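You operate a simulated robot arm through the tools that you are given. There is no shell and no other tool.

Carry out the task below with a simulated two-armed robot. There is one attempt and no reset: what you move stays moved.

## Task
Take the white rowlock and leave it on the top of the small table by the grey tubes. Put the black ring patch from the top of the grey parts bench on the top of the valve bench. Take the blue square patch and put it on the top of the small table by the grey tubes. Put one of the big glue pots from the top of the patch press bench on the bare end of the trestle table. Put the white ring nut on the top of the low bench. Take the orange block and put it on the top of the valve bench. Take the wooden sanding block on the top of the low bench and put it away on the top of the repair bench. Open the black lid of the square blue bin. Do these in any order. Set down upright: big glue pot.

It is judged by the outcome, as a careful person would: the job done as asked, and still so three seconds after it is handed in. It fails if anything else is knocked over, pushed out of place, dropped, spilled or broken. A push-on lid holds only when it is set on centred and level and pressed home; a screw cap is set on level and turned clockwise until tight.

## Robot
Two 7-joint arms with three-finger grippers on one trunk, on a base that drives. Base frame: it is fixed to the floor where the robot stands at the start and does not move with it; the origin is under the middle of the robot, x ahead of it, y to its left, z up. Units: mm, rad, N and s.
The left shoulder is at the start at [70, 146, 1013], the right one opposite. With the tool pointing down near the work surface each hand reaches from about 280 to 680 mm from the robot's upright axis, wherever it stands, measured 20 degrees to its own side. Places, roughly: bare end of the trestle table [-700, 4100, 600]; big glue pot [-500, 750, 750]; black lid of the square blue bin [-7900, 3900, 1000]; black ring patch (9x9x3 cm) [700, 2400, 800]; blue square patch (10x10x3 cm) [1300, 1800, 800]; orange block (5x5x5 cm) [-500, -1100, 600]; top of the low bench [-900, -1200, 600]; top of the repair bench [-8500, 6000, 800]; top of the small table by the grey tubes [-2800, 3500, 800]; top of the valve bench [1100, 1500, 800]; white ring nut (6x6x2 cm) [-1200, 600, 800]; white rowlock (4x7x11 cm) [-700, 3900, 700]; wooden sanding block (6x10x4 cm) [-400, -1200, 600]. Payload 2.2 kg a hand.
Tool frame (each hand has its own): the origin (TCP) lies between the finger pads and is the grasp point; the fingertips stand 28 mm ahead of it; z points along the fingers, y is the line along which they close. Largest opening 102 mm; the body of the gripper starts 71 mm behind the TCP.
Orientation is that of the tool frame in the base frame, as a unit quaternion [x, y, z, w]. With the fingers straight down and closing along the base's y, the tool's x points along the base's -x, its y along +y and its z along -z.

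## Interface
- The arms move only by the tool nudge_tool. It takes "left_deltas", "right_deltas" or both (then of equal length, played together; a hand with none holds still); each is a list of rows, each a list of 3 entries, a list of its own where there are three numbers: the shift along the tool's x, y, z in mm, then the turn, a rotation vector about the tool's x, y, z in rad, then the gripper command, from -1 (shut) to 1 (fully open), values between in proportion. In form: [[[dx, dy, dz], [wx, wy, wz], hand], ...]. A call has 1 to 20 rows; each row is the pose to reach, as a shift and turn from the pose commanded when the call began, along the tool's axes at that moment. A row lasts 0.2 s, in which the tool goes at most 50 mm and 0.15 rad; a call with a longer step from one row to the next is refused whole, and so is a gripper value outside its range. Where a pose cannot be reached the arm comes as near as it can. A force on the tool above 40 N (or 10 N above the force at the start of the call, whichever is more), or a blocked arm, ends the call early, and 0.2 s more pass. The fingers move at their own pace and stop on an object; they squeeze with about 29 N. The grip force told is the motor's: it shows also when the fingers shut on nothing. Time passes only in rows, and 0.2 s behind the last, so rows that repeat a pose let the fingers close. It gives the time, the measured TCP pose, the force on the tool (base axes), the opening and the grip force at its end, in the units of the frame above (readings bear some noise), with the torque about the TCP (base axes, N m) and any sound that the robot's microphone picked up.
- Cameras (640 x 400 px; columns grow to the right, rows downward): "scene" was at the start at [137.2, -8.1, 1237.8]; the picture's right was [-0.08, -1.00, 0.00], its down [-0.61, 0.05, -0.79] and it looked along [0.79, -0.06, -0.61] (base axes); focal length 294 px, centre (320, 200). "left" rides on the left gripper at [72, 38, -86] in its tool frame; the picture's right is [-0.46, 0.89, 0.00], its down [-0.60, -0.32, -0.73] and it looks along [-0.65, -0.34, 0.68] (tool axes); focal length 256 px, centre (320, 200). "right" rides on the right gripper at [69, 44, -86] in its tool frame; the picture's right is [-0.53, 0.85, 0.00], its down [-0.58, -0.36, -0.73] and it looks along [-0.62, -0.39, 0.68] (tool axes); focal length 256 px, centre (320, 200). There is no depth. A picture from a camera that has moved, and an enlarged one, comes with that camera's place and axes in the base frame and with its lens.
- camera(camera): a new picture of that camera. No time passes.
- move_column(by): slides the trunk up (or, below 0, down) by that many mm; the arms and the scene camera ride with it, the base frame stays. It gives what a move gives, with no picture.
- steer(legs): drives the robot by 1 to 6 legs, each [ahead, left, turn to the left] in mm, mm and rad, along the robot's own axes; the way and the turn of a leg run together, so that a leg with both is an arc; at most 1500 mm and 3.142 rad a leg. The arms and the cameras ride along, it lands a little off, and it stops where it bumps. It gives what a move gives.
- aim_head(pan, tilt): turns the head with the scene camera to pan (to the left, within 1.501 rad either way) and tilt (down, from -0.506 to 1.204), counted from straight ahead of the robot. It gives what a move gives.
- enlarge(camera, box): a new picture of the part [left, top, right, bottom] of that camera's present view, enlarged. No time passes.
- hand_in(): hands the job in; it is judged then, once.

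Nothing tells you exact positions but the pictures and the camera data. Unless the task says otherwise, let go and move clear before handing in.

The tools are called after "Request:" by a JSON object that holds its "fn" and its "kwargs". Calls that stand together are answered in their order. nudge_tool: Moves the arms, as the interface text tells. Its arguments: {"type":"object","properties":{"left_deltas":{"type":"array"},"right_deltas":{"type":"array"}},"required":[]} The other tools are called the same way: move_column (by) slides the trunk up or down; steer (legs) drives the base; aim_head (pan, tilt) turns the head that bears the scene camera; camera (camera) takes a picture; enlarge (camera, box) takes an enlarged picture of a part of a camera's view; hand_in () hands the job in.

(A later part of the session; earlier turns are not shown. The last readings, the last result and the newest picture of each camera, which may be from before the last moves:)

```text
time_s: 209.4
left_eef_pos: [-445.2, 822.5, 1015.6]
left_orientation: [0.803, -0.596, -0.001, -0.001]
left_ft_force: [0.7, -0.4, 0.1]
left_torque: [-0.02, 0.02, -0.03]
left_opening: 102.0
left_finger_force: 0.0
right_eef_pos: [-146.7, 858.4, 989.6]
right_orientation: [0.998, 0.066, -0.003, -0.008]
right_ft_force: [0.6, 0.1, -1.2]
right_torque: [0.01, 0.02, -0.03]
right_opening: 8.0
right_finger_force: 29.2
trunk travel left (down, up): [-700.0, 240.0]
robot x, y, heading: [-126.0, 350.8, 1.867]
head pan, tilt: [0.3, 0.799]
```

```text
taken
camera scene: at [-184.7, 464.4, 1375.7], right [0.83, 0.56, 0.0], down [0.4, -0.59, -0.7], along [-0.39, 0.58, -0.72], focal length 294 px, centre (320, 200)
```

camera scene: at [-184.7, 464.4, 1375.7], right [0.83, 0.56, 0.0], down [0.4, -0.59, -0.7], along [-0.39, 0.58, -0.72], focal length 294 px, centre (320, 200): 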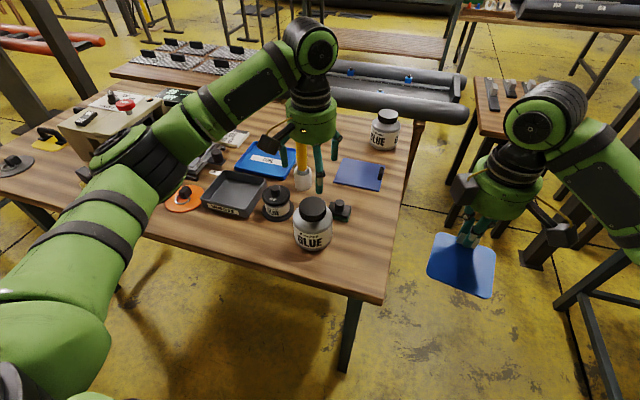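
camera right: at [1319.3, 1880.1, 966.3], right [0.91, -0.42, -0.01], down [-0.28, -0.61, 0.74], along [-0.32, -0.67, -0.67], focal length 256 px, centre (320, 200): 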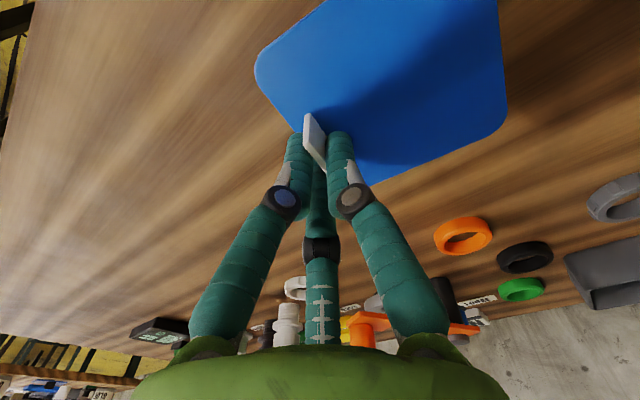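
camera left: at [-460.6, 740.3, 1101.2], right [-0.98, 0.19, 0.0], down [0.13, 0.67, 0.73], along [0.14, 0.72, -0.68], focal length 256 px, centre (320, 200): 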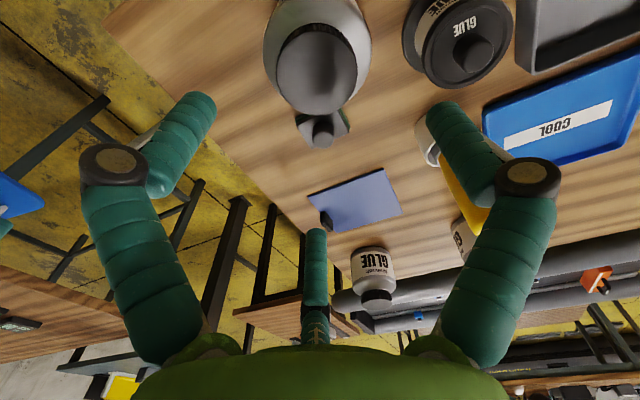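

The jar's cap is about 10 mm nearer to me than the hand centre. I shift, descend to z 960 and check again.

Request:
{"fn": "nudge_tool", "kwargs": {"left_deltas": [[[10, 1, 20], [0, 0, 0], 1], [[10, 1, 45], [0, 0, 0], 1], [[10, 1, 56], [0, 0, 0], 1], [[10, 1, 56], [0, 0, 0], 1]]}}

Request:
{"fn": "camera", "kwargs": {"camera": "left"}}

Request:
{"fn": "enlarge", "kwargs": {"camera": "scene", "box": [260, 120, 400, 260]}}

```text
time_s: 210.4
left_eef_pos: [-443.4, 810.7, 958.8]
left_orientation: [0.804, -0.595, -0.001, 0.0]
left_ft_force: [-0.7, 0.0, 1.0]
left_torque: [0.04, 0.04, 0.01]
left_opening: 102.0
left_finger_force: 0.2
right_eef_pos: [-147.5, 858.6, 989.2]
right_orientation: [0.998, 0.066, -0.003, -0.008]
right_ft_force: [0.3, -1.0, -0.9]
right_torque: [0.01, 0.0, -0.04]
right_opening: 8.0
right_finger_force: 29.4
trunk travel left (down, up): [-700.0, 240.0]
robot x, y, heading: [-123.5, 350.4, 1.87]
head pan, tilt: [0.3, 0.799]
```

```text
taken
camera left: at [-459.2, 729.7, 1045.1], right [-0.98, 0.19, 0.0], down [0.13, 0.67, 0.73], along [0.14, 0.72, -0.68], focal length 256 px, centre (320, 200)
```

left: 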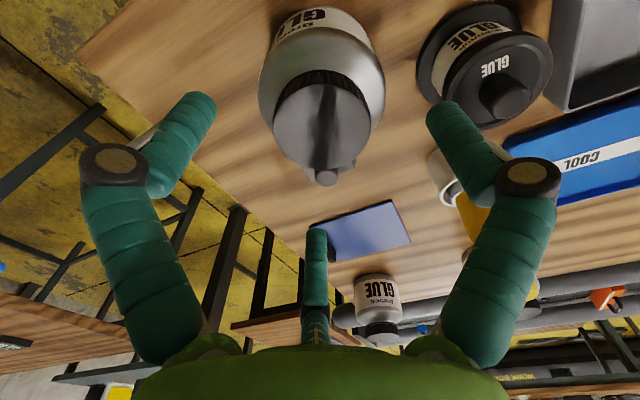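

```text
2.86 times, centred on (330, 190) of scene
camera zoom: at [-185.4, 464.4, 1375.6], right [0.83, 0.56, 0.0], down [0.4, -0.59, -0.7], along [-0.39, 0.58, -0.72], focal length 841 px, centre (291, 229)
```

zoom: 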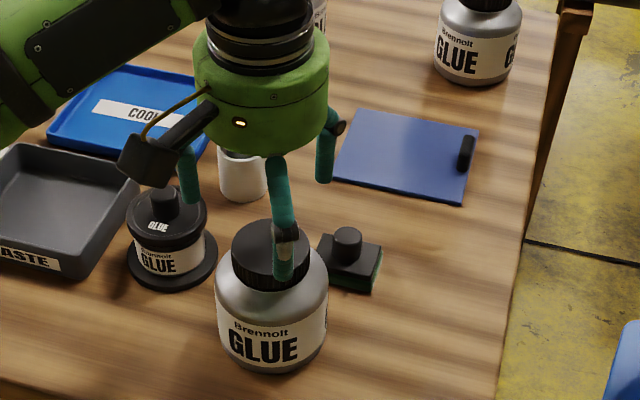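

The cap is centred within about 3 mm. I descend so the fingertips surround the cap and look once more.

Request:
{"fn": "nudge_tool", "kwargs": {"left_deltas": [[[1, -1, 15], [0, 0, 0], 1], [[1, -1, 28], [0, 0, 0], 1], [[1, -1, 38], [0, 0, 0], 1], [[1, -1, 38], [0, 0, 0], 1]]}}

Request:
{"fn": "camera", "kwargs": {"camera": "left"}}

Request:
{"fn": "enlarge", "kwargs": {"camera": "scene", "box": [260, 120, 400, 260]}}

```text
time_s: 211.4
left_eef_pos: [-442.8, 811.2, 921.0]
left_orientation: [0.803, -0.596, 0.0, 0.0]
left_ft_force: [0.5, 0.3, -0.1]
left_torque: [0.01, 0.02, -0.01]
left_opening: 101.8
left_finger_force: 0.1
right_eef_pos: [-147.4, 859.0, 989.0]
right_orientation: [0.998, 0.066, -0.004, -0.008]
right_ft_force: [-0.7, -0.3, -0.6]
right_torque: [0.03, -0.03, 0.0]
right_opening: 7.9
right_finger_force: 29.2
trunk travel left (down, up): [-700.0, 240.0]
robot x, y, heading: [-124.4, 349.7, 1.873]
head pan, tilt: [0.3, 0.799]
```

```text
taken
camera left: at [-458.2, 729.0, 1006.7], right [-0.98, 0.19, 0.0], down [0.13, 0.67, 0.73], along [0.14, 0.72, -0.68], focal length 256 px, centre (320, 200)
```

left: 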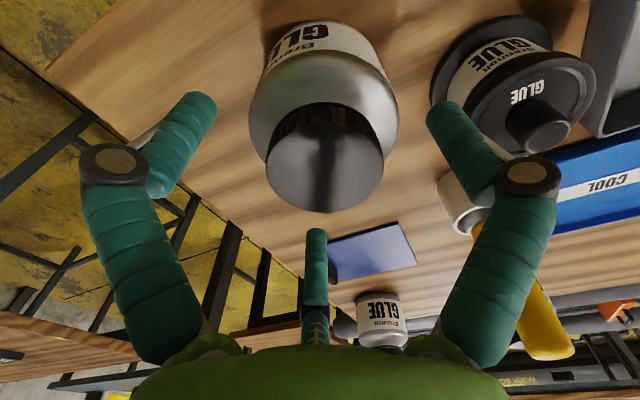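

```text
2.86 times, centred on (330, 190) of scene
camera zoom: at [-185.4, 464.4, 1375.6], right [0.83, 0.56, 0.0], down [0.4, -0.59, -0.7], along [-0.39, 0.58, -0.72], focal length 841 px, centre (291, 229)
```

zoom: 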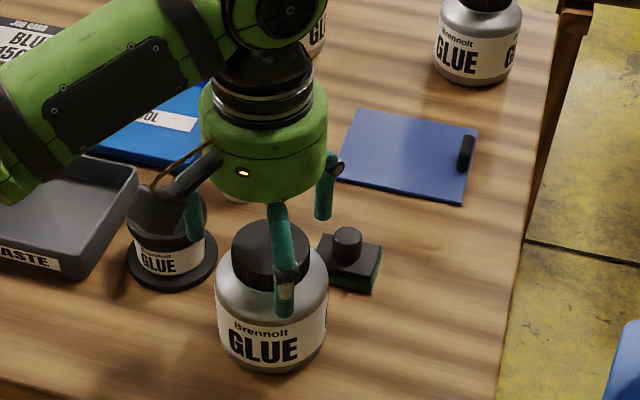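

The cap sits well between the fingers with about 3 mm offset. I make that small correction, go down 4 mm and close.

Request:
{"fn": "nudge_tool", "kwargs": {"left_deltas": [[[-3, 2, 4], [0, 0, 0], 1], [[-3, 2, 4], [0, 0, 0], 0.5], [[-3, 2, 4], [0, 0, 0], 0], [[-3, 2, 4], [0, 0, 0], -1], [[-3, 2, 4], [0, 0, 0], -1], [[-3, 2, 4], [0, 0, 0], -1]]}}

Request:
{"fn": "camera", "kwargs": {"camera": "left"}}

Request:
{"fn": "enlarge", "kwargs": {"camera": "scene", "box": [260, 120, 400, 260]}}

```text
time_s: 212.8
left_eef_pos: [-445.2, 813.9, 919.1]
left_orientation: [0.803, -0.595, -0.002, -0.001]
left_ft_force: [-0.5, 3.7, 5.2]
left_torque: [0.22, -0.14, 0.03]
left_opening: 57.8
left_finger_force: 29.1
right_eef_pos: [-148.2, 858.7, 989.5]
right_orientation: [0.998, 0.066, -0.003, -0.007]
right_ft_force: [-0.4, 0.3, -0.9]
right_torque: [0.04, 0.03, -0.02]
right_opening: 8.3
right_finger_force: 28.9
trunk travel left (down, up): [-700.0, 240.0]
robot x, y, heading: [-127.3, 350.7, 1.869]
head pan, tilt: [0.3, 0.799]
```

```text
taken
camera left: at [-460.9, 731.4, 1003.4], right [-0.98, 0.19, 0.0], down [0.13, 0.67, 0.73], along [0.14, 0.72, -0.68], focal length 256 px, centre (320, 200)
```

left: 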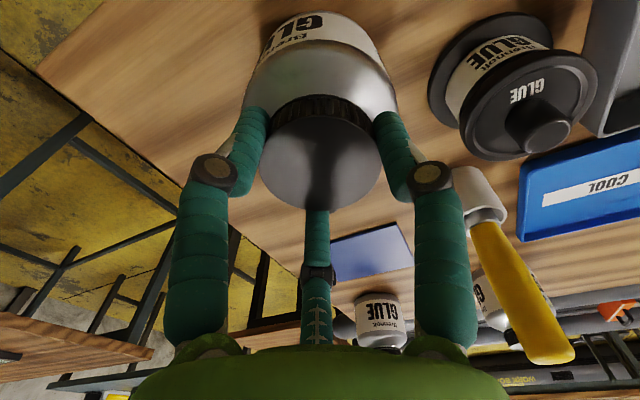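

```text
2.86 times, centred on (330, 190) of scene
camera zoom: at [-185.2, 464.5, 1375.7], right [0.83, 0.56, 0.0], down [0.4, -0.59, -0.7], along [-0.39, 0.58, -0.72], focal length 841 px, centre (291, 229)
```

zoom: 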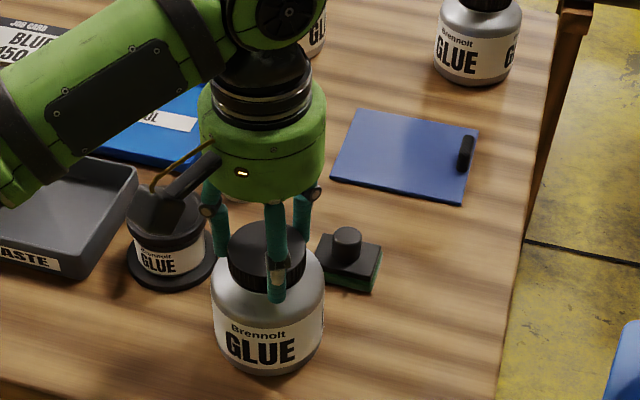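

The cap is gripped at 57.8 mm. I lift a few millimetres to see whether the whole pot comes up.

Request:
{"fn": "nudge_tool", "kwargs": {"left_deltas": [[[0, 0, -4], [0, 0, 0], -1], [[0, 0, -8], [0, 0, 0], -1], [[0, 0, -12], [0, 0, 0], -1], [[0, 0, -12], [0, 0, 0], -1]]}}

Request:
{"fn": "camera", "kwargs": {"camera": "left"}}

Request:
{"fn": "enlarge", "kwargs": {"camera": "scene", "box": [260, 120, 400, 260]}}

```text
time_s: 213.8
left_eef_pos: [-445.1, 812.5, 928.3]
left_orientation: [0.804, -0.595, 0.0, 0.0]
left_ft_force: [-0.2, 0.2, -4.1]
left_torque: [0.01, -0.01, -0.02]
left_opening: 57.8
left_finger_force: 29.0
right_eef_pos: [-146.8, 858.7, 988.8]
right_orientation: [0.998, 0.066, -0.003, -0.008]
right_ft_force: [-0.3, 0.0, -0.8]
right_torque: [0.0, 0.03, 0.0]
right_opening: 8.0
right_finger_force: 29.2
trunk travel left (down, up): [-700.0, 240.0]
robot x, y, heading: [-130.3, 349.6, 1.865]
head pan, tilt: [0.3, 0.799]
```

```text
taken
camera left: at [-461.3, 731.6, 1014.6], right [-0.98, 0.19, 0.0], down [0.13, 0.67, 0.73], along [0.14, 0.72, -0.68], focal length 256 px, centre (320, 200)
```

left: 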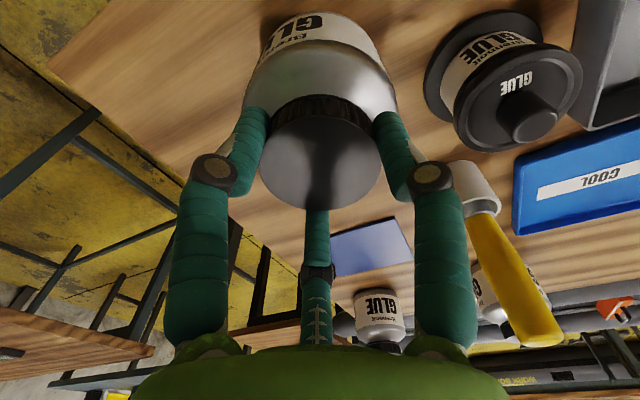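

```text
2.86 times, centred on (330, 190) of scene
camera zoom: at [-186.0, 465.1, 1375.5], right [0.83, 0.56, 0.0], down [0.4, -0.59, -0.7], along [-0.39, 0.58, -0.72], focal length 841 px, centre (291, 229)
```

zoom: 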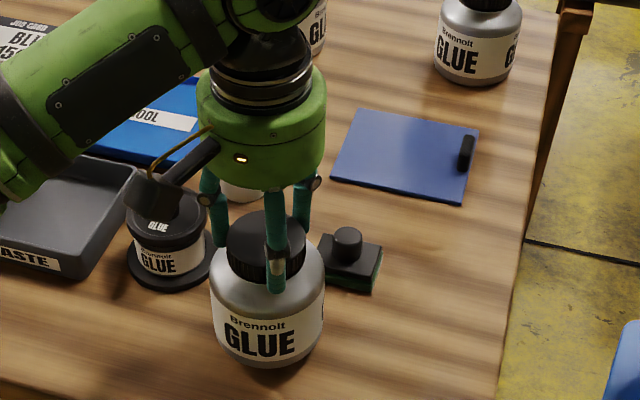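

The whole pot lifts with the cap (about 4 N), hanging straight. I raise and pull it in, then drive round by the wall lane to the far aisle toward the trestle table.

Request:
{"fn": "nudge_tool", "kwargs": {"left_deltas": [[[0, 0, -40], [0, 0, 0], -1], [[0, 0, -80], [0, 0, 0], -1], [[0, 0, -120], [0, 0, 0], -1], [[30, 0, -130], [0, 0, 0], -1], [[70, 0, -130], [0, 0, 0], -1], [[100, 0, -130], [0, 0, 0], -1], [[100, 0, -130], [0, 0, 0], -1]]}}

Request:
{"fn": "steer", "kwargs": {"legs": [[-600, 0, 0.016], [0, -1500, 0], [0, -1300, 0]]}}

Request:
{"fn": "aim_head", "kwargs": {"pan": 0.0, "tilt": 0.4}}

Request:
{"fn": "camera", "kwargs": {"camera": "scene"}}

```text
time_s: 215.4
left_eef_pos: [-415.9, 716.9, 1059.7]
left_orientation: [0.803, -0.595, 0.0, 0.0]
left_ft_force: [1.0, -0.5, -4.6]
left_torque: [0.0, -0.02, 0.0]
left_opening: 58.0
left_finger_force: 29.1
right_eef_pos: [-148.4, 858.8, 989.1]
right_orientation: [0.998, 0.065, -0.003, -0.008]
right_ft_force: [-0.6, 0.1, -0.8]
right_torque: [0.02, 0.03, -0.01]
right_opening: 8.3
right_finger_force: 29.0
trunk travel left (down, up): [-700.0, 240.0]
robot x, y, heading: [-127.5, 351.3, 1.872]
head pan, tilt: [0.3, 0.799]
```

```text
time_s: 231.8
left_eef_pos: [2402.8, 989.0, 1057.7]
left_orientation: [0.806, -0.592, 0.0, 0.001]
left_ft_force: [0.2, 0.3, -4.1]
left_torque: [0.0, 0.03, 0.04]
left_opening: 57.4
left_finger_force: 28.7
right_eef_pos: [2669.2, 1133.8, 990.2]
right_orientation: [0.997, 0.071, -0.003, -0.007]
right_ft_force: [0.7, 0.3, 0.4]
right_torque: [0.03, 0.0, 0.03]
right_opening: 8.4
right_finger_force: 29.0
trunk travel left (down, up): [-700.0, 240.0]
robot x, y, heading: [2695.4, 626.8, 1.878]
head pan, tilt: [0.3, 0.799]
```

```text
time_s: 232.7
left_eef_pos: [2403.4, 988.8, 1060.4]
left_orientation: [0.807, -0.591, -0.001, 0.0]
left_ft_force: [-0.3, -0.1, -3.7]
left_torque: [0.01, 0.01, 0.02]
left_opening: 57.4
left_finger_force: 29.2
right_eef_pos: [2669.8, 1134.2, 989.1]
right_orientation: [0.997, 0.071, -0.003, -0.008]
right_ft_force: [-0.1, 0.0, -0.5]
right_torque: [0.08, -0.03, 0.0]
right_opening: 8.4
right_finger_force: 28.8
trunk travel left (down, up): [-700.0, 240.0]
robot x, y, heading: [2694.0, 630.3, 1.881]
head pan, tilt: [0.0, 0.4]
```

```text
taken
camera scene: at [2653.4, 761.8, 1410.6], right [0.95, 0.3, 0.0], down [0.12, -0.37, -0.92], along [-0.28, 0.88, -0.39], focal length 294 px, centre (320, 200)
```

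scene: 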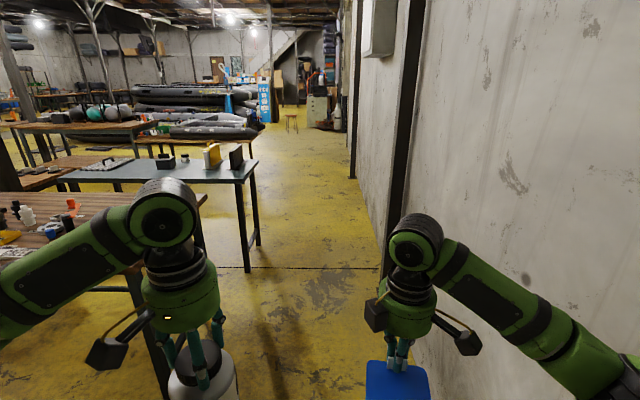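

I'm at the start of the wall lane. I shift slightly left and drive ahead past both benches to the far aisle.

Request:
{"fn": "steer", "kwargs": {"legs": [[0, 106, 0], [1500, 0, 0.004], [1500, 0, 0], [260, 0, 0]]}}

Request:
{"fn": "aim_head", "kwargs": {"pan": 0.9, "tilt": 0.4}}

Request:
{"fn": "camera", "kwargs": {"camera": "scene"}}

```text
time_s: 249.4
left_eef_pos: [1370.3, 4084.0, 1059.4]
left_orientation: [0.798, -0.603, -0.001, 0.0]
left_ft_force: [-1.5, 1.3, -4.4]
left_torque: [-0.02, -0.04, 0.02]
left_opening: 57.4
left_finger_force: 28.8
right_eef_pos: [1642.6, 4220.5, 989.6]
right_orientation: [0.998, 0.056, -0.003, -0.007]
right_ft_force: [0.4, 0.1, -0.2]
right_torque: [0.06, 0.0, 0.03]
right_opening: 8.4
right_finger_force: 28.6
trunk travel left (down, up): [-700.0, 240.0]
robot x, y, heading: [1648.7, 3710.6, 1.849]
head pan, tilt: [0.0, 0.4]
```

```text
time_s: 250.6
left_eef_pos: [1371.2, 4085.2, 1059.2]
left_orientation: [0.799, -0.602, -0.001, 0.0]
left_ft_force: [0.1, 0.5, -3.4]
left_torque: [0.0, 0.01, 0.01]
left_opening: 57.5
left_finger_force: 28.9
right_eef_pos: [1642.0, 4223.3, 989.2]
right_orientation: [0.998, 0.057, -0.002, -0.007]
right_ft_force: [0.4, -0.5, -0.5]
right_torque: [0.0, 0.02, -0.04]
right_opening: 8.1
right_finger_force: 28.7
trunk travel left (down, up): [-700.0, 240.0]
robot x, y, heading: [1654.8, 3710.4, 1.85]
head pan, tilt: [0.901, 0.4]
```

```text
taken
camera scene: at [1555.3, 3797.1, 1410.6], right [0.38, 0.92, 0.0], down [0.36, -0.15, -0.92], along [-0.85, 0.35, -0.39], focal length 294 px, centre (320, 200)
```

scene: 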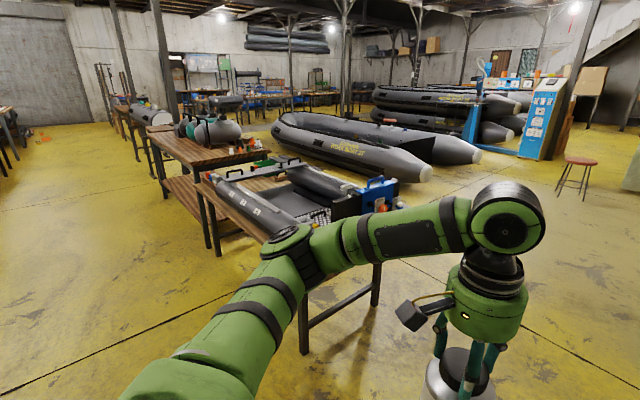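

The far aisle is open; the trestle table with a boat tube section is ahead-left. I zoom to find the rowlock and the bare end.

Request:
{"fn": "enlarge", "kwargs": {"camera": "scene", "box": [130, 100, 400, 270]}}

```text
2.35 times, centred on (265, 185) of scene
camera zoom: at [1555.3, 3797.1, 1410.6], right [0.38, 0.92, 0.0], down [0.36, -0.15, -0.92], along [-0.85, 0.35, -0.39], focal length 692 px, centre (449, 235)
```

zoom: 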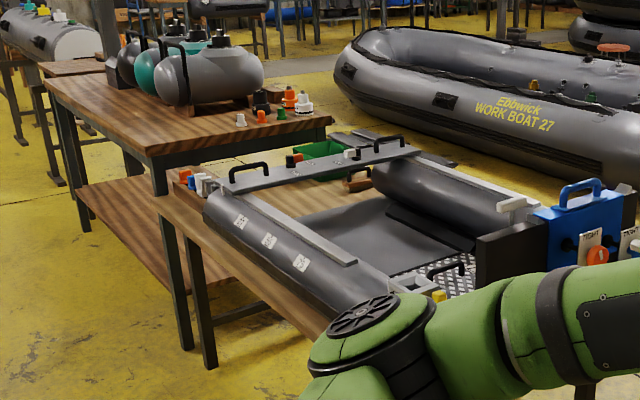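

The trestle table carries a boat section, and its left end is bare with the white rowlock near the corner. I slide along the aisle to stand in front of that end.

Request:
{"fn": "steer", "kwargs": {"legs": [[0, 0, 0.035], [0, 1500, 0], [0, 550, 0]]}}

Request:
{"fn": "aim_head", "kwargs": {"pan": 0.1, "tilt": 0.6}}

Request:
{"fn": "camera", "kwargs": {"camera": "scene"}}

```text
time_s: 261.2
left_eef_pos: [-591.0, 3448.4, 1059.4]
left_orientation: [0.807, -0.591, 0.0, 0.001]
left_ft_force: [-0.2, 0.5, -3.2]
left_torque: [0.0, 0.0, -0.02]
left_opening: 57.3
left_finger_force: 29.2
right_eef_pos: [-323.6, 3593.9, 988.9]
right_orientation: [0.997, 0.072, -0.003, -0.006]
right_ft_force: [-0.9, 0.0, -1.7]
right_torque: [0.03, 0.01, 0.04]
right_opening: 8.3
right_finger_force: 29.2
trunk travel left (down, up): [-700.0, 240.0]
robot x, y, heading: [-298.8, 3085.5, 1.877]
head pan, tilt: [0.901, 0.4]
```

```text
time_s: 262.3
left_eef_pos: [-590.7, 3449.5, 1059.9]
left_orientation: [0.806, -0.592, -0.001, 0.0]
left_ft_force: [0.3, 0.1, -3.4]
left_torque: [-0.01, -0.01, 0.0]
left_opening: 57.3
left_finger_force: 28.8
right_eef_pos: [-324.1, 3594.5, 988.3]
right_orientation: [0.997, 0.07, -0.003, -0.008]
right_ft_force: [0.5, 0.0, -0.8]
right_torque: [0.0, -0.01, -0.02]
right_opening: 8.3
right_finger_force: 28.7
trunk travel left (down, up): [-700.0, 240.0]
robot x, y, heading: [-296.9, 3089.6, 1.874]
head pan, tilt: [0.099, 0.6]
```

```text
taken
camera scene: at [-346.9, 3214.3, 1392.4], right [0.92, 0.4, 0.0], down [0.22, -0.52, -0.82], along [-0.33, 0.76, -0.57], focal length 294 px, centre (320, 200)
```

scene: 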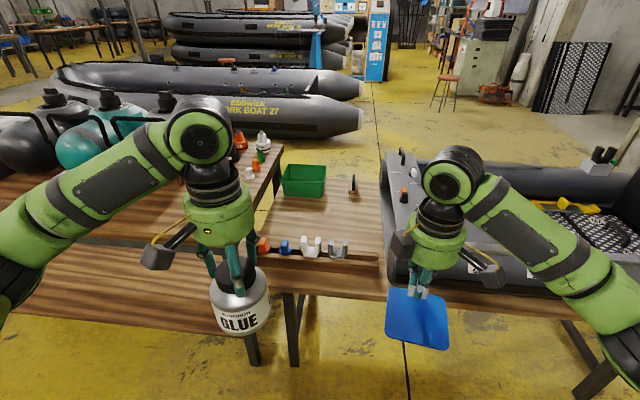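

I see the trestle table's left end: a green box, a row of coloured rowlocks at the front edge (white one third), and bare wood between. I tuck the right hand up and back, lower the trunk a little, and drive closer.

Request:
{"fn": "nudge_tool", "kwargs": {"right_deltas": [[[0, 40, -25], [0, 0, 0], -1], [[0, 80, -50], [0, 0, 0], -1], [[0, 120, -75], [0, 0, 0], -1], [[0, 150, -100], [0, 0, 0], -1], [[0, 150, -100], [0, 0, 0], -1]]}}

Request:
{"fn": "steer", "kwargs": {"legs": [[330, 0, 0]]}}

Request:
{"fn": "aim_head", "kwargs": {"pan": 0.0, "tilt": 0.8}}

Request:
{"fn": "camera", "kwargs": {"camera": "scene"}}

Request:
{"fn": "camera", "kwargs": {"camera": "left"}}

```text
time_s: 263.5
left_eef_pos: [-590.6, 3449.4, 1059.3]
left_orientation: [0.806, -0.592, 0.0, 0.0]
left_ft_force: [0.7, 0.4, -3.7]
left_torque: [-0.01, 0.01, 0.01]
left_opening: 57.9
left_finger_force: 28.9
right_eef_pos: [-300.9, 3445.2, 1086.5]
right_orientation: [0.997, 0.07, -0.002, -0.007]
right_ft_force: [-0.2, -0.3, -0.7]
right_torque: [0.0, -0.01, 0.01]
right_opening: 8.0
right_finger_force: 29.2
trunk travel left (down, up): [-700.0, 240.0]
robot x, y, heading: [-296.9, 3086.1, 1.88]
head pan, tilt: [0.099, 0.6]
```

```text
time_s: 265.7
left_eef_pos: [-690.5, 3761.0, 1060.0]
left_orientation: [0.806, -0.592, 0.0, -0.001]
left_ft_force: [0.1, -0.7, -3.4]
left_torque: [0.03, -0.02, 0.0]
left_opening: 57.5
left_finger_force: 28.7
right_eef_pos: [-400.5, 3758.3, 1087.7]
right_orientation: [0.997, 0.072, -0.003, -0.007]
right_ft_force: [-0.3, 0.7, 0.7]
right_torque: [0.01, 0.01, 0.02]
right_opening: 8.3
right_finger_force: 28.8
trunk travel left (down, up): [-700.0, 240.0]
robot x, y, heading: [-394.6, 3399.7, 1.876]
head pan, tilt: [0.099, 0.6]
```

```text
time_s: 266.4
left_eef_pos: [-690.8, 3763.1, 1060.4]
left_orientation: [0.807, -0.591, 0.0, 0.0]
left_ft_force: [0.7, 0.0, -3.4]
left_torque: [-0.04, -0.01, 0.01]
left_opening: 57.2
left_finger_force: 29.2
right_eef_pos: [-400.2, 3757.6, 1086.4]
right_orientation: [0.997, 0.072, -0.003, -0.007]
right_ft_force: [-0.4, -1.0, -0.5]
right_torque: [0.0, -0.02, 0.01]
right_opening: 8.3
right_finger_force: 29.1
trunk travel left (down, up): [-700.0, 240.0]
robot x, y, heading: [-396.9, 3398.2, 1.88]
head pan, tilt: [0.0, 0.799]
```

```text
taken
camera scene: at [-436.3, 3523.6, 1375.5], right [0.95, 0.3, 0.0], down [0.22, -0.68, -0.7], along [-0.21, 0.66, -0.72], focal length 294 px, centre (320, 200)
```

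scene: 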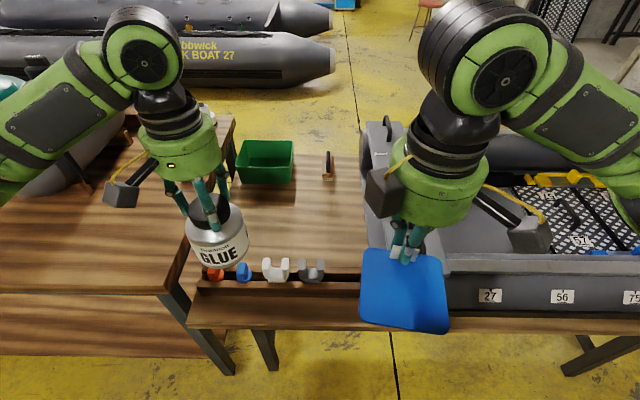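

```text
taken
camera left: at [-705.7, 3680.4, 1144.1], right [-0.98, 0.18, 0.0], down [0.12, 0.67, 0.73], along [0.13, 0.72, -0.68], focal length 256 px, centre (320, 200)
```

left: 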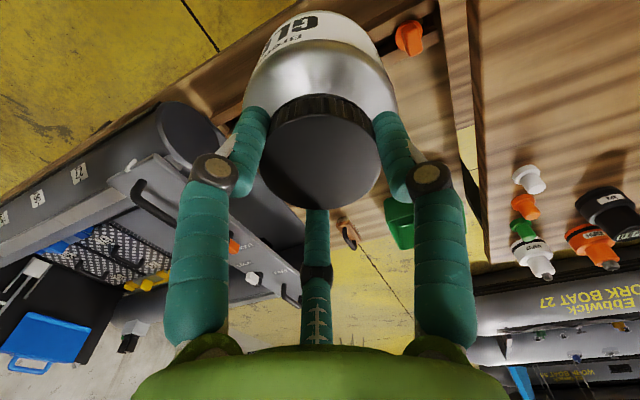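

The white rowlock (U-shaped) stands third in the front rail, and behind it is a large bare area. I lower the trunk 150 mm and drive 130 mm closer to place the pot around (-676, 4044).

Request:
{"fn": "move_column", "kwargs": {"by": -150}}

Request:
{"fn": "steer", "kwargs": {"legs": [[130, 0, 0]]}}

Request:
{"fn": "camera", "kwargs": {"camera": "scene"}}

Request:
{"fn": "camera", "kwargs": {"camera": "left"}}

```text
time_s: 268.2
left_eef_pos: [-690.6, 3760.8, 908.9]
left_orientation: [0.806, -0.591, 0.0, 0.0]
left_ft_force: [0.1, -0.1, -3.8]
left_torque: [0.03, -0.01, 0.0]
left_opening: 57.3
left_finger_force: 28.6
right_eef_pos: [-399.6, 3758.3, 936.4]
right_orientation: [0.997, 0.072, -0.003, -0.008]
right_ft_force: [0.2, 0.2, -0.7]
right_torque: [0.02, 0.02, 0.0]
right_opening: 8.3
right_finger_force: 29.3
trunk travel left (down, up): [-550.0, 390.0]
robot x, y, heading: [-395.8, 3399.1, 1.879]
head pan, tilt: [0.0, 0.799]
```

```text
time_s: 269.4
left_eef_pos: [-728.6, 3885.8, 910.2]
left_orientation: [0.806, -0.592, 0.0, 0.0]
left_ft_force: [-0.6, -0.1, -4.0]
left_torque: [0.01, 0.0, 0.01]
left_opening: 57.2
left_finger_force: 28.8
right_eef_pos: [-440.0, 3881.0, 936.4]
right_orientation: [0.997, 0.072, -0.004, -0.007]
right_ft_force: [-0.6, 0.3, 0.2]
right_torque: [0.02, -0.02, -0.01]
right_opening: 8.0
right_finger_force: 29.1
trunk travel left (down, up): [-550.0, 390.0]
robot x, y, heading: [-437.4, 3526.0, 1.879]
head pan, tilt: [0.0, 0.799]
```

```text
taken
camera scene: at [-475.2, 3645.8, 1225.6], right [0.95, 0.3, 0.0], down [0.22, -0.68, -0.7], along [-0.21, 0.66, -0.72], focal length 294 px, centre (320, 200)
```

scene: 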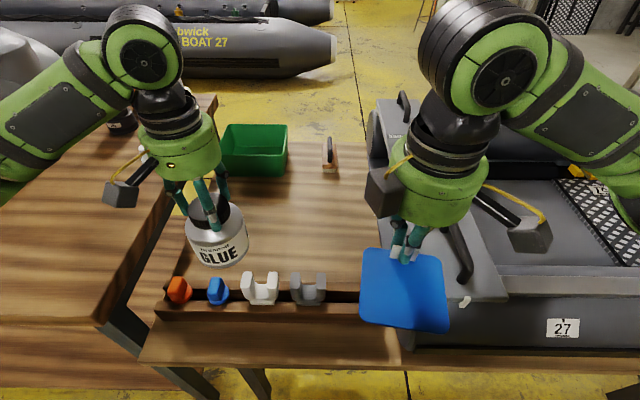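

```text
taken
camera left: at [-744.8, 3802.6, 994.4], right [-0.98, 0.18, 0.0], down [0.12, 0.67, 0.73], along [0.13, 0.72, -0.68], focal length 256 px, centre (320, 200)
```

left: 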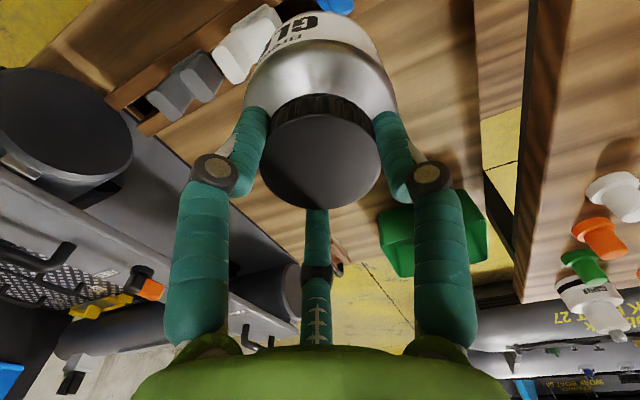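

The bare wood behind the rail is clear; I carry the pot over it at a safe height, then lower partway and check.

Request:
{"fn": "nudge_tool", "kwargs": {"left_deltas": [[[-35, -23, 0], [0, 0, 0], -1], [[-70, -46, 0], [0, 0, 0], -1], [[-105, -70, 0], [0, 0, 0], -1], [[-137, -93, 0], [0, 0, 0], -1], [[-137, -93, 40], [0, 0, 0], -1], [[-137, -93, 80], [0, 0, 0], -1], [[-137, -93, 110], [0, 0, 0], -1], [[-137, -93, 110], [0, 0, 0], -1]]}}

Request:
{"fn": "camera", "kwargs": {"camera": "scene"}}

Request:
{"fn": "camera", "kwargs": {"camera": "left"}}

```text
time_s: 271.2
left_eef_pos: [-683.8, 4044.1, 799.7]
left_orientation: [0.806, -0.591, -0.001, -0.001]
left_ft_force: [1.1, -0.6, -3.1]
left_torque: [0.01, -0.02, -0.03]
left_opening: 57.4
left_finger_force: 29.0
right_eef_pos: [-438.4, 3881.2, 936.7]
right_orientation: [0.997, 0.072, -0.003, -0.008]
right_ft_force: [0.6, 0.2, -1.3]
right_torque: [0.03, 0.01, 0.0]
right_opening: 8.5
right_finger_force: 28.6
trunk travel left (down, up): [-550.0, 390.0]
robot x, y, heading: [-436.4, 3523.5, 1.878]
head pan, tilt: [0.0, 0.799]
```

```text
taken
camera scene: at [-475.1, 3645.8, 1225.6], right [0.95, 0.3, 0.0], down [0.22, -0.68, -0.7], along [-0.21, 0.66, -0.72], focal length 294 px, centre (320, 200)
```

scene: 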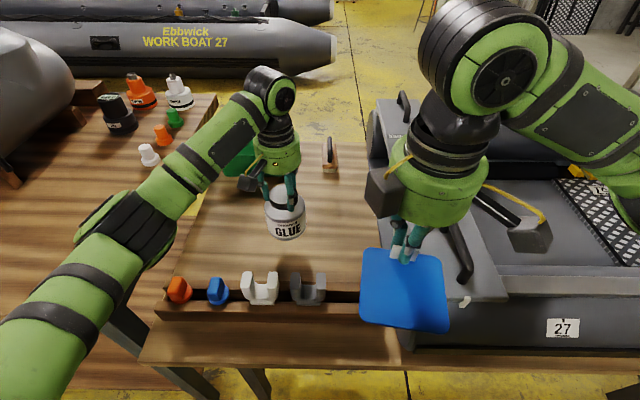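

```text
taken
camera left: at [-698.5, 3961.4, 885.1], right [-0.98, 0.18, 0.0], down [0.12, 0.67, 0.73], along [0.13, 0.72, -0.68], focal length 256 px, centre (320, 200)
```

left: 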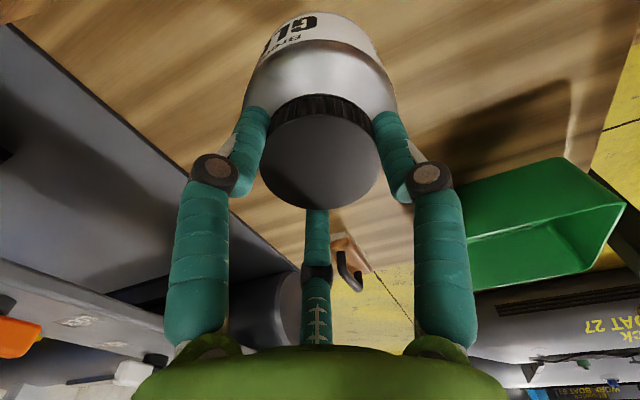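

The pot is above the bare wood with room on all sides. I continue down in steps, watching the force.

Request:
{"fn": "nudge_tool", "kwargs": {"left_deltas": [[[0, 0, 15], [0, 0, 0], -1], [[0, 0, 30], [0, 0, 0], -1], [[0, 0, 40], [0, 0, 0], -1], [[0, 0, 50], [0, 0, 0], -1], [[0, 0, 50], [0, 0, 0], -1]]}}

Request:
{"fn": "enlarge", "kwargs": {"camera": "scene", "box": [210, 150, 370, 310]}}

```text
time_s: 272.4
left_eef_pos: [-682.3, 4042.8, 749.9]
left_orientation: [0.807, -0.591, 0.0, 0.0]
left_ft_force: [-0.4, 1.1, -3.6]
left_torque: [-0.01, 0.0, -0.01]
left_opening: 57.3
left_finger_force: 29.5
right_eef_pos: [-439.6, 3880.8, 936.5]
right_orientation: [0.997, 0.072, -0.003, -0.008]
right_ft_force: [-0.6, 0.3, -0.1]
right_torque: [0.01, 0.0, -0.02]
right_opening: 8.2
right_finger_force: 28.7
trunk travel left (down, up): [-550.0, 390.0]
robot x, y, heading: [-433.0, 3523.8, 1.879]
head pan, tilt: [0.0, 0.799]
```

```text
2.50 times, centred on (290, 230) of scene
camera zoom: at [-475.2, 3645.9, 1225.5], right [0.95, 0.3, 0.0], down [0.22, -0.68, -0.7], along [-0.21, 0.66, -0.72], focal length 736 px, centre (395, 125)
```

zoom: 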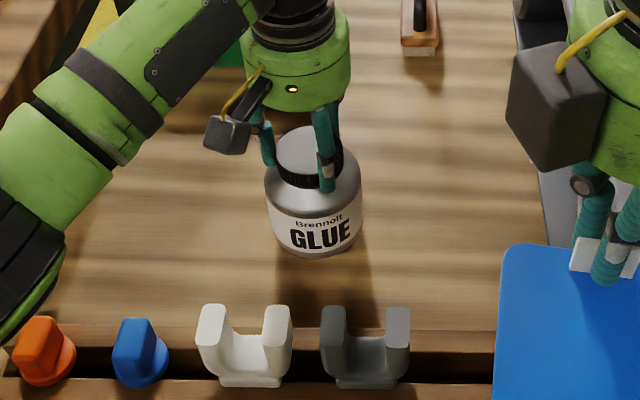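

Still no contact. I lower further in 4-5 mm steps.

Request:
{"fn": "nudge_tool", "kwargs": {"left_deltas": [[[0, 0, 6], [0, 0, 0], -1], [[0, 0, 12], [0, 0, 0], -1], [[0, 0, 17], [0, 0, 0], -1], [[0, 0, 21], [0, 0, 0], -1], [[0, 0, 24], [0, 0, 0], -1], [[0, 0, 24], [0, 0, 0], -1]]}}

```text
time_s: 273.9
left_eef_pos: [-681.8, 4043.3, 729.8]
left_orientation: [0.807, -0.591, -0.003, -0.004]
left_ft_force: [-4.9, 0.7, 28.4]
left_torque: [-0.68, -0.47, -0.1]
left_opening: 57.4
left_finger_force: 29.0
right_eef_pos: [-437.7, 3878.8, 938.9]
right_orientation: [0.997, 0.072, -0.004, -0.009]
right_ft_force: [-0.2, -0.3, -0.4]
right_torque: [0.02, 0.01, -0.03]
right_opening: 8.0
right_finger_force: 28.9
trunk travel left (down, up): [-550.0, 390.0]
robot x, y, heading: [-434.2, 3522.8, 1.887]
head pan, tilt: [0.0, 0.799]
```

The pot has landed (28 N). I relieve the push, open slowly and rise.

Request:
{"fn": "nudge_tool", "kwargs": {"left_deltas": [[[0, 0, -4], [0, 0, 0], -1], [[0, 0, -4], [0, 0, 0], 0.3], [[0, 0, -4], [0, 0, 0], 0.6], [[0, 0, -4], [0, 0, 0], 1], [[0, 0, -4], [0, 0, 0], 1], [[0, 0, -35], [0, 0, 0], 1], [[0, 0, -75], [0, 0, 0], 1], [[0, 0, -120], [0, 0, 0], 1], [[0, 0, -160], [0, 0, 0], 1]]}}

Request:
{"fn": "camera", "kwargs": {"camera": "left"}}

Request:
{"fn": "camera", "kwargs": {"camera": "scene"}}

```text
time_s: 275.9
left_eef_pos: [-682.9, 4042.1, 886.5]
left_orientation: [0.807, -0.59, 0.0, 0.0]
left_ft_force: [0.5, -0.2, -0.1]
left_torque: [0.01, -0.03, -0.05]
left_opening: 102.1
left_finger_force: 0.0
right_eef_pos: [-440.0, 3879.9, 937.9]
right_orientation: [0.997, 0.072, -0.004, -0.008]
right_ft_force: [0.5, 0.1, -0.1]
right_torque: [0.02, 0.01, 0.01]
right_opening: 8.2
right_finger_force: 28.8
trunk travel left (down, up): [-550.0, 390.0]
robot x, y, heading: [-436.2, 3524.0, 1.883]
head pan, tilt: [0.0, 0.799]
```

```text
taken
camera left: at [-697.6, 3961.2, 971.3], right [-0.98, 0.18, 0.0], down [0.12, 0.67, 0.73], along [0.13, 0.72, -0.68], focal length 256 px, centre (320, 200)
```

left: 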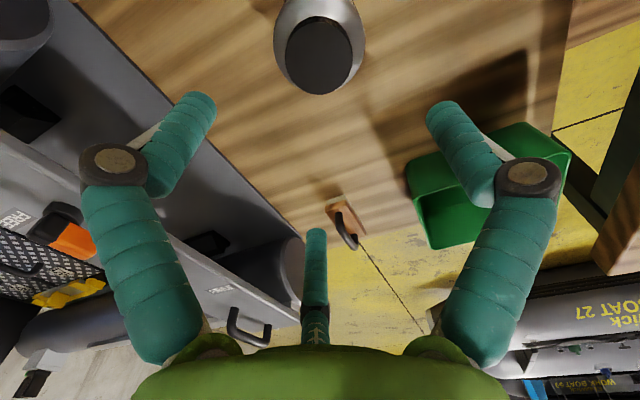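

```text
taken
camera scene: at [-474.4, 3644.9, 1225.6], right [0.95, 0.3, 0.0], down [0.22, -0.68, -0.7], along [-0.21, 0.66, -0.72], focal length 294 px, centre (320, 200)
```

scene: 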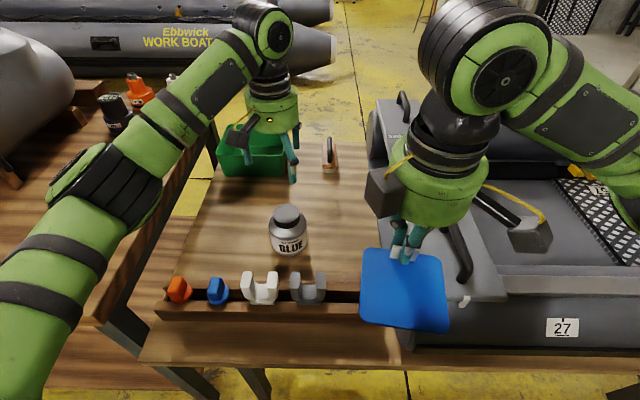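

The glue pot stands upright on the bare end. Now the white rowlock: I zoom in to see how it sits in the rail.

Request:
{"fn": "enlarge", "kwargs": {"camera": "scene", "box": [215, 255, 345, 335]}}

Request:
{"fn": "nudge_tool", "kwargs": {"left_deltas": [[[40, 0, 0], [0, 0, 0], 1], [[85, 0, 0], [0, 0, 0], 1], [[120, 10, 0], [0, 0, 0], 1], [[140, 15, 0], [0, 0, 0], 1], [[140, 15, 0], [0, 0, 0], 1]]}}

Request:
{"fn": "camera", "kwargs": {"camera": "left"}}

Request:
{"fn": "camera", "kwargs": {"camera": "scene"}}

```text
4.92 times, centred on (280, 295) of scene
camera zoom: at [-474.4, 3644.9, 1225.6], right [0.95, 0.3, 0.0], down [0.22, -0.68, -0.7], along [-0.21, 0.66, -0.72], focal length 1448 px, centre (517, -268)
```

zoom: 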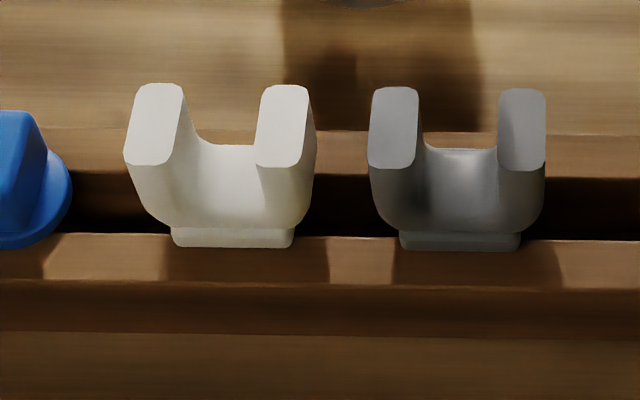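

```text
time_s: 277.1
left_eef_pos: [-654.3, 3905.4, 884.9]
left_orientation: [0.806, -0.591, 0.001, -0.001]
left_ft_force: [-0.6, 0.9, -0.7]
left_torque: [-0.01, 0.01, 0.01]
left_opening: 102.0
left_finger_force: 0.1
right_eef_pos: [-439.6, 3881.5, 936.7]
right_orientation: [0.997, 0.071, -0.003, -0.008]
right_ft_force: [0.0, -0.4, -0.1]
right_torque: [0.04, -0.02, 0.02]
right_opening: 8.3
right_finger_force: 28.8
trunk travel left (down, up): [-550.0, 390.0]
robot x, y, heading: [-435.5, 3522.7, 1.879]
head pan, tilt: [0.0, 0.799]
```

```text
taken
camera left: at [-668.9, 3823.7, 970.5], right [-0.98, 0.18, 0.0], down [0.12, 0.67, 0.73], along [0.13, 0.72, -0.68], focal length 256 px, centre (320, 200)
```

left: 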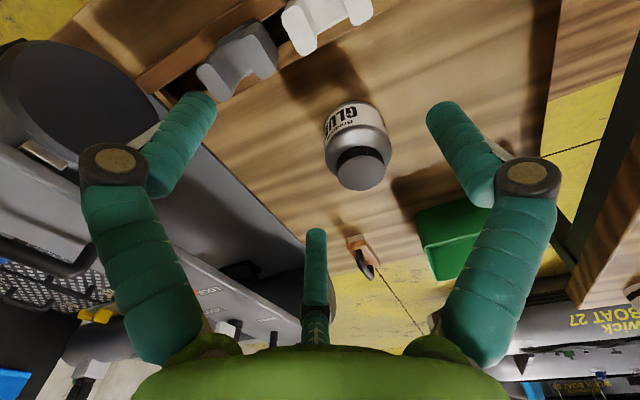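

```text
taken
camera scene: at [-474.9, 3645.8, 1225.6], right [0.95, 0.3, 0.0], down [0.22, -0.68, -0.7], along [-0.21, 0.66, -0.72], focal length 294 px, centre (320, 200)
```

scene: 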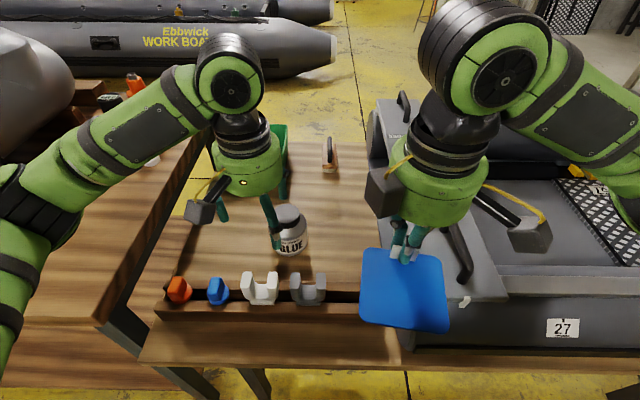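

The white rowlock is a U-shaped cradle, about 70 mm wide and 40 mm deep, standing in the slotted rail with neighbours close at its sides. I will turn the left hand 90° so the fingers close front-to-back on it.

Request:
{"fn": "nudge_tool", "kwargs": {"left_deltas": [[[0, 0, 0], [0, 0, 0.145], 1], [[0, 0, 0], [0, 0, 0.29], 1], [[0, 0, 0], [0, 0, 0.435], 1], [[0, 0, 0], [0, 0, 0.58], 1], [[0, 0, 0], [0, 0, 0.725], 1], [[0, 0, 0], [0, 0, 0.87], 1], [[0, 0, 0], [0, 0, 1.015], 1], [[0, 0, 0], [0, 0, 1.16], 1], [[0, 0, 0], [0, 0, 1.305], 1], [[0, 0, 0], [0, 0, 1.45], 1], [[0, 0, 0], [0, 0, 1.57], 1], [[0, 0, 0], [0, 0, 1.57], 1]]}}

Request:
{"fn": "camera", "kwargs": {"camera": "left"}}

Request:
{"fn": "camera", "kwargs": {"camera": "scene"}}

```text
time_s: 279.6
left_eef_pos: [-653.8, 3904.6, 885.1]
left_orientation: [-0.151, 0.989, 0.001, 0.0]
left_ft_force: [0.6, 0.6, 0.7]
left_torque: [-0.01, 0.0, 0.03]
left_opening: 102.0
left_finger_force: 0.1
right_eef_pos: [-439.1, 3880.6, 936.7]
right_orientation: [0.997, 0.072, -0.003, -0.007]
right_ft_force: [0.8, 0.3, 0.1]
right_torque: [-0.02, -0.01, -0.02]
right_opening: 8.3
right_finger_force: 28.2
trunk travel left (down, up): [-550.0, 390.0]
robot x, y, heading: [-439.9, 3524.9, 1.878]
head pan, tilt: [0.0, 0.799]
```

```text
taken
camera left: at [-735.1, 3917.8, 970.4], right [0.18, 0.98, 0.0], down [0.67, -0.12, 0.73], along [0.72, -0.13, -0.68], focal length 256 px, centre (320, 200)
```

left: 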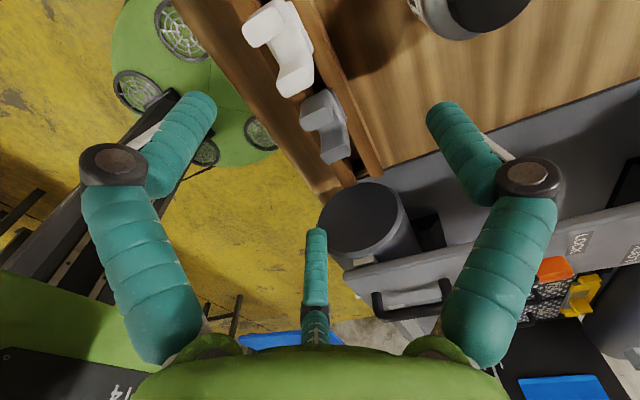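

```text
taken
camera scene: at [-475.0, 3645.5, 1225.6], right [0.95, 0.3, 0.0], down [0.22, -0.68, -0.7], along [-0.21, 0.66, -0.72], focal length 294 px, centre (320, 200)
```

scene: 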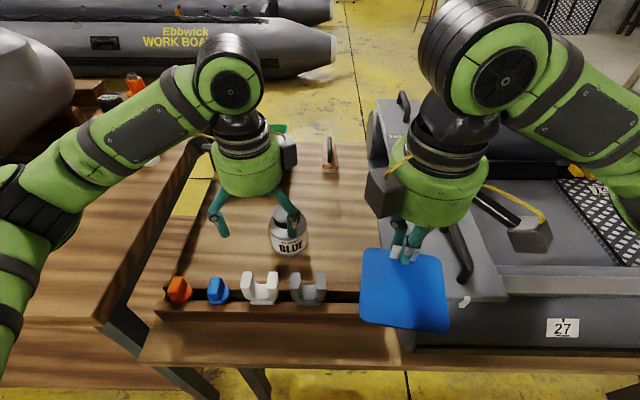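

The hand is turned. I zoom the left camera on the white rowlock to pin its position down.

Request:
{"fn": "enlarge", "kwargs": {"camera": "left", "box": [200, 0, 380, 180]}}

```text
2.22 times, centred on (290, 90) of left
camera zoom: at [-735.1, 3917.8, 970.4], right [0.18, 0.98, 0.0], down [0.67, -0.12, 0.73], along [0.72, -0.13, -0.68], focal length 569 px, centre (387, 444)
```

zoom: 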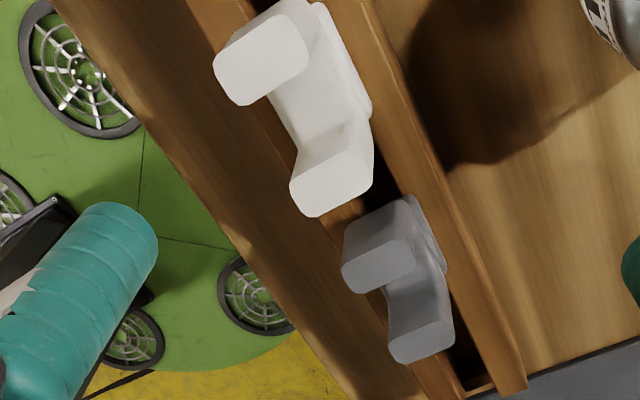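

Both cameras agree: horn tops at z ≈ 728, rowlock centre ≈ (-663, 3871), rail top ≈ 678. I move the hand to 10 mm on my side of its centre (so the two near fingers and one far finger meet it together), at z 800 first.

Request:
{"fn": "nudge_tool", "kwargs": {"left_deltas": [[[10, -20, 0], [0, 0, 0], 0.8], [[19, -40, 0], [0, 0, 0], 0.8], [[19, -40, 40], [0, 0, 0], 0.8], [[19, -40, 80], [0, 0, 0], 0.8], [[19, -40, 85], [0, 0, 0], 0.8]]}}

Request:
{"fn": "camera", "kwargs": {"camera": "left"}}

Request:
{"fn": "enlarge", "kwargs": {"camera": "scene", "box": [180, 200, 360, 330]}}

```text
time_s: 280.9
left_eef_pos: [-660.3, 3860.7, 800.1]
left_orientation: [-0.153, 0.988, 0.001, 0.0]
left_ft_force: [0.7, -0.6, -0.4]
left_torque: [-0.01, 0.01, 0.02]
left_opening: 91.6
left_finger_force: 0.1
right_eef_pos: [-439.3, 3881.5, 937.1]
right_orientation: [0.997, 0.071, -0.003, -0.008]
right_ft_force: [0.2, -0.1, -0.3]
right_torque: [0.01, -0.01, 0.05]
right_opening: 8.2
right_finger_force: 28.9
trunk travel left (down, up): [-550.0, 390.0]
robot x, y, heading: [-435.7, 3522.2, 1.88]
head pan, tilt: [0.0, 0.799]
```

```text
taken
camera left: at [-741.5, 3873.4, 885.2], right [0.18, 0.98, 0.0], down [0.67, -0.12, 0.73], along [0.72, -0.13, -0.68], focal length 256 px, centre (320, 200)
```

left: 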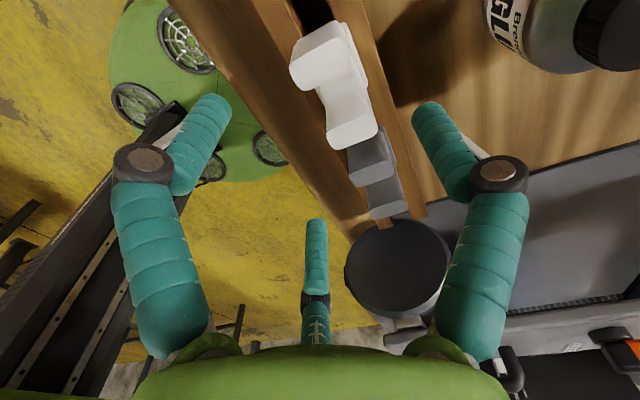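

```text
3.08 times, centred on (270, 265) of scene
camera zoom: at [-474.8, 3645.5, 1225.6], right [0.95, 0.3, 0.0], down [0.22, -0.68, -0.7], along [-0.21, 0.66, -0.72], focal length 905 px, centre (474, 0)
```

zoom: 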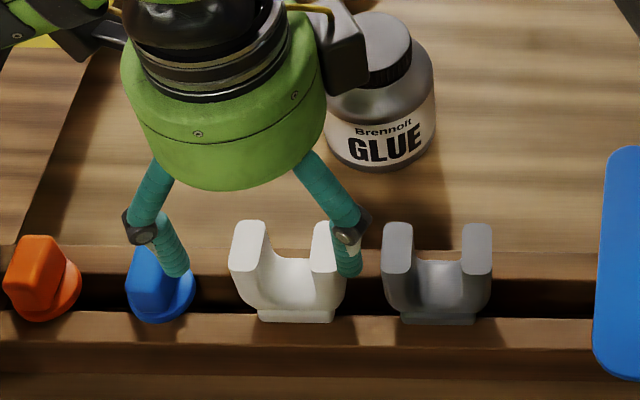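

I check the alignment more closely with a zoom of the wrist camera.

Request:
{"fn": "enlarge", "kwargs": {"camera": "left", "box": [220, 0, 460, 240]}}

```text
1.67 times, centred on (340, 120) of left
camera zoom: at [-741.5, 3873.4, 885.2], right [0.18, 0.98, 0.0], down [0.67, -0.12, 0.73], along [0.72, -0.13, -0.68], focal length 427 px, centre (287, 333)
```

zoom: 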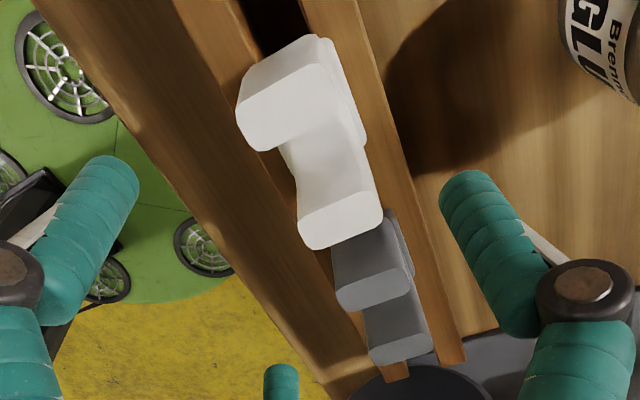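

The rowlock is well placed between the fingers. I descend to just above the rails and check again.

Request:
{"fn": "nudge_tool", "kwargs": {"left_deltas": [[[1, 0, 30], [0, 0, 0], 0.8], [[1, 0, 55], [0, 0, 0], 0.8], [[1, 0, 75], [0, 0, 0], 0.8], [[1, 0, 84], [0, 0, 0], 0.8], [[1, 0, 84], [0, 0, 0], 0.8]]}}

Request:
{"fn": "camera", "kwargs": {"camera": "left"}}

Request:
{"fn": "enlarge", "kwargs": {"camera": "scene", "box": [180, 200, 360, 330]}}

```text
time_s: 282.1
left_eef_pos: [-662.7, 3860.7, 715.1]
left_orientation: [-0.153, 0.988, 0.002, 0.0]
left_ft_force: [-0.7, 0.3, 0.9]
left_torque: [0.0, -0.03, 0.0]
left_opening: 92.0
left_finger_force: 0.1
right_eef_pos: [-440.9, 3880.1, 937.1]
right_orientation: [0.997, 0.071, -0.003, -0.007]
right_ft_force: [0.3, -1.0, -1.2]
right_torque: [0.02, 0.02, -0.02]
right_opening: 8.0
right_finger_force: 28.7
trunk travel left (down, up): [-550.0, 390.0]
robot x, y, heading: [-437.5, 3520.9, 1.875]
head pan, tilt: [0.0, 0.799]
```

```text
taken
camera left: at [-742.7, 3873.5, 801.2], right [0.18, 0.98, 0.0], down [0.67, -0.12, 0.73], along [0.72, -0.13, -0.68], focal length 256 px, centre (320, 200)
```

left: 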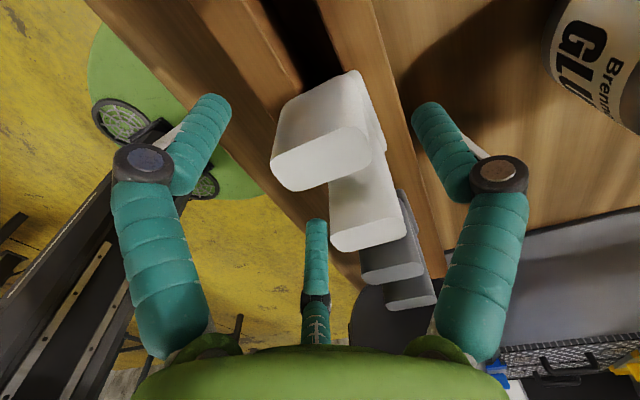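

```text
3.08 times, centred on (270, 265) of scene
camera zoom: at [-474.9, 3645.5, 1225.6], right [0.95, 0.3, 0.0], down [0.22, -0.68, -0.7], along [-0.21, 0.66, -0.72], focal length 905 px, centre (474, 0)
```

zoom: 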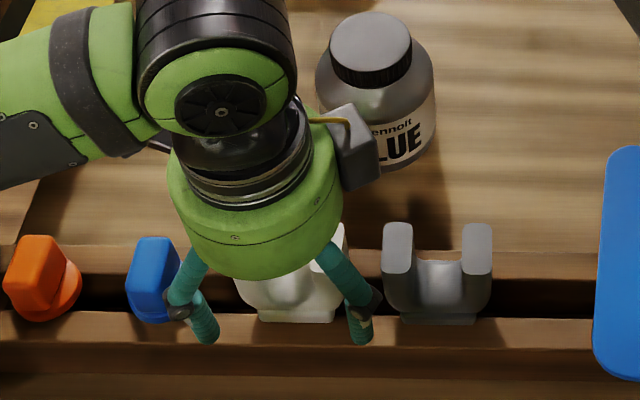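

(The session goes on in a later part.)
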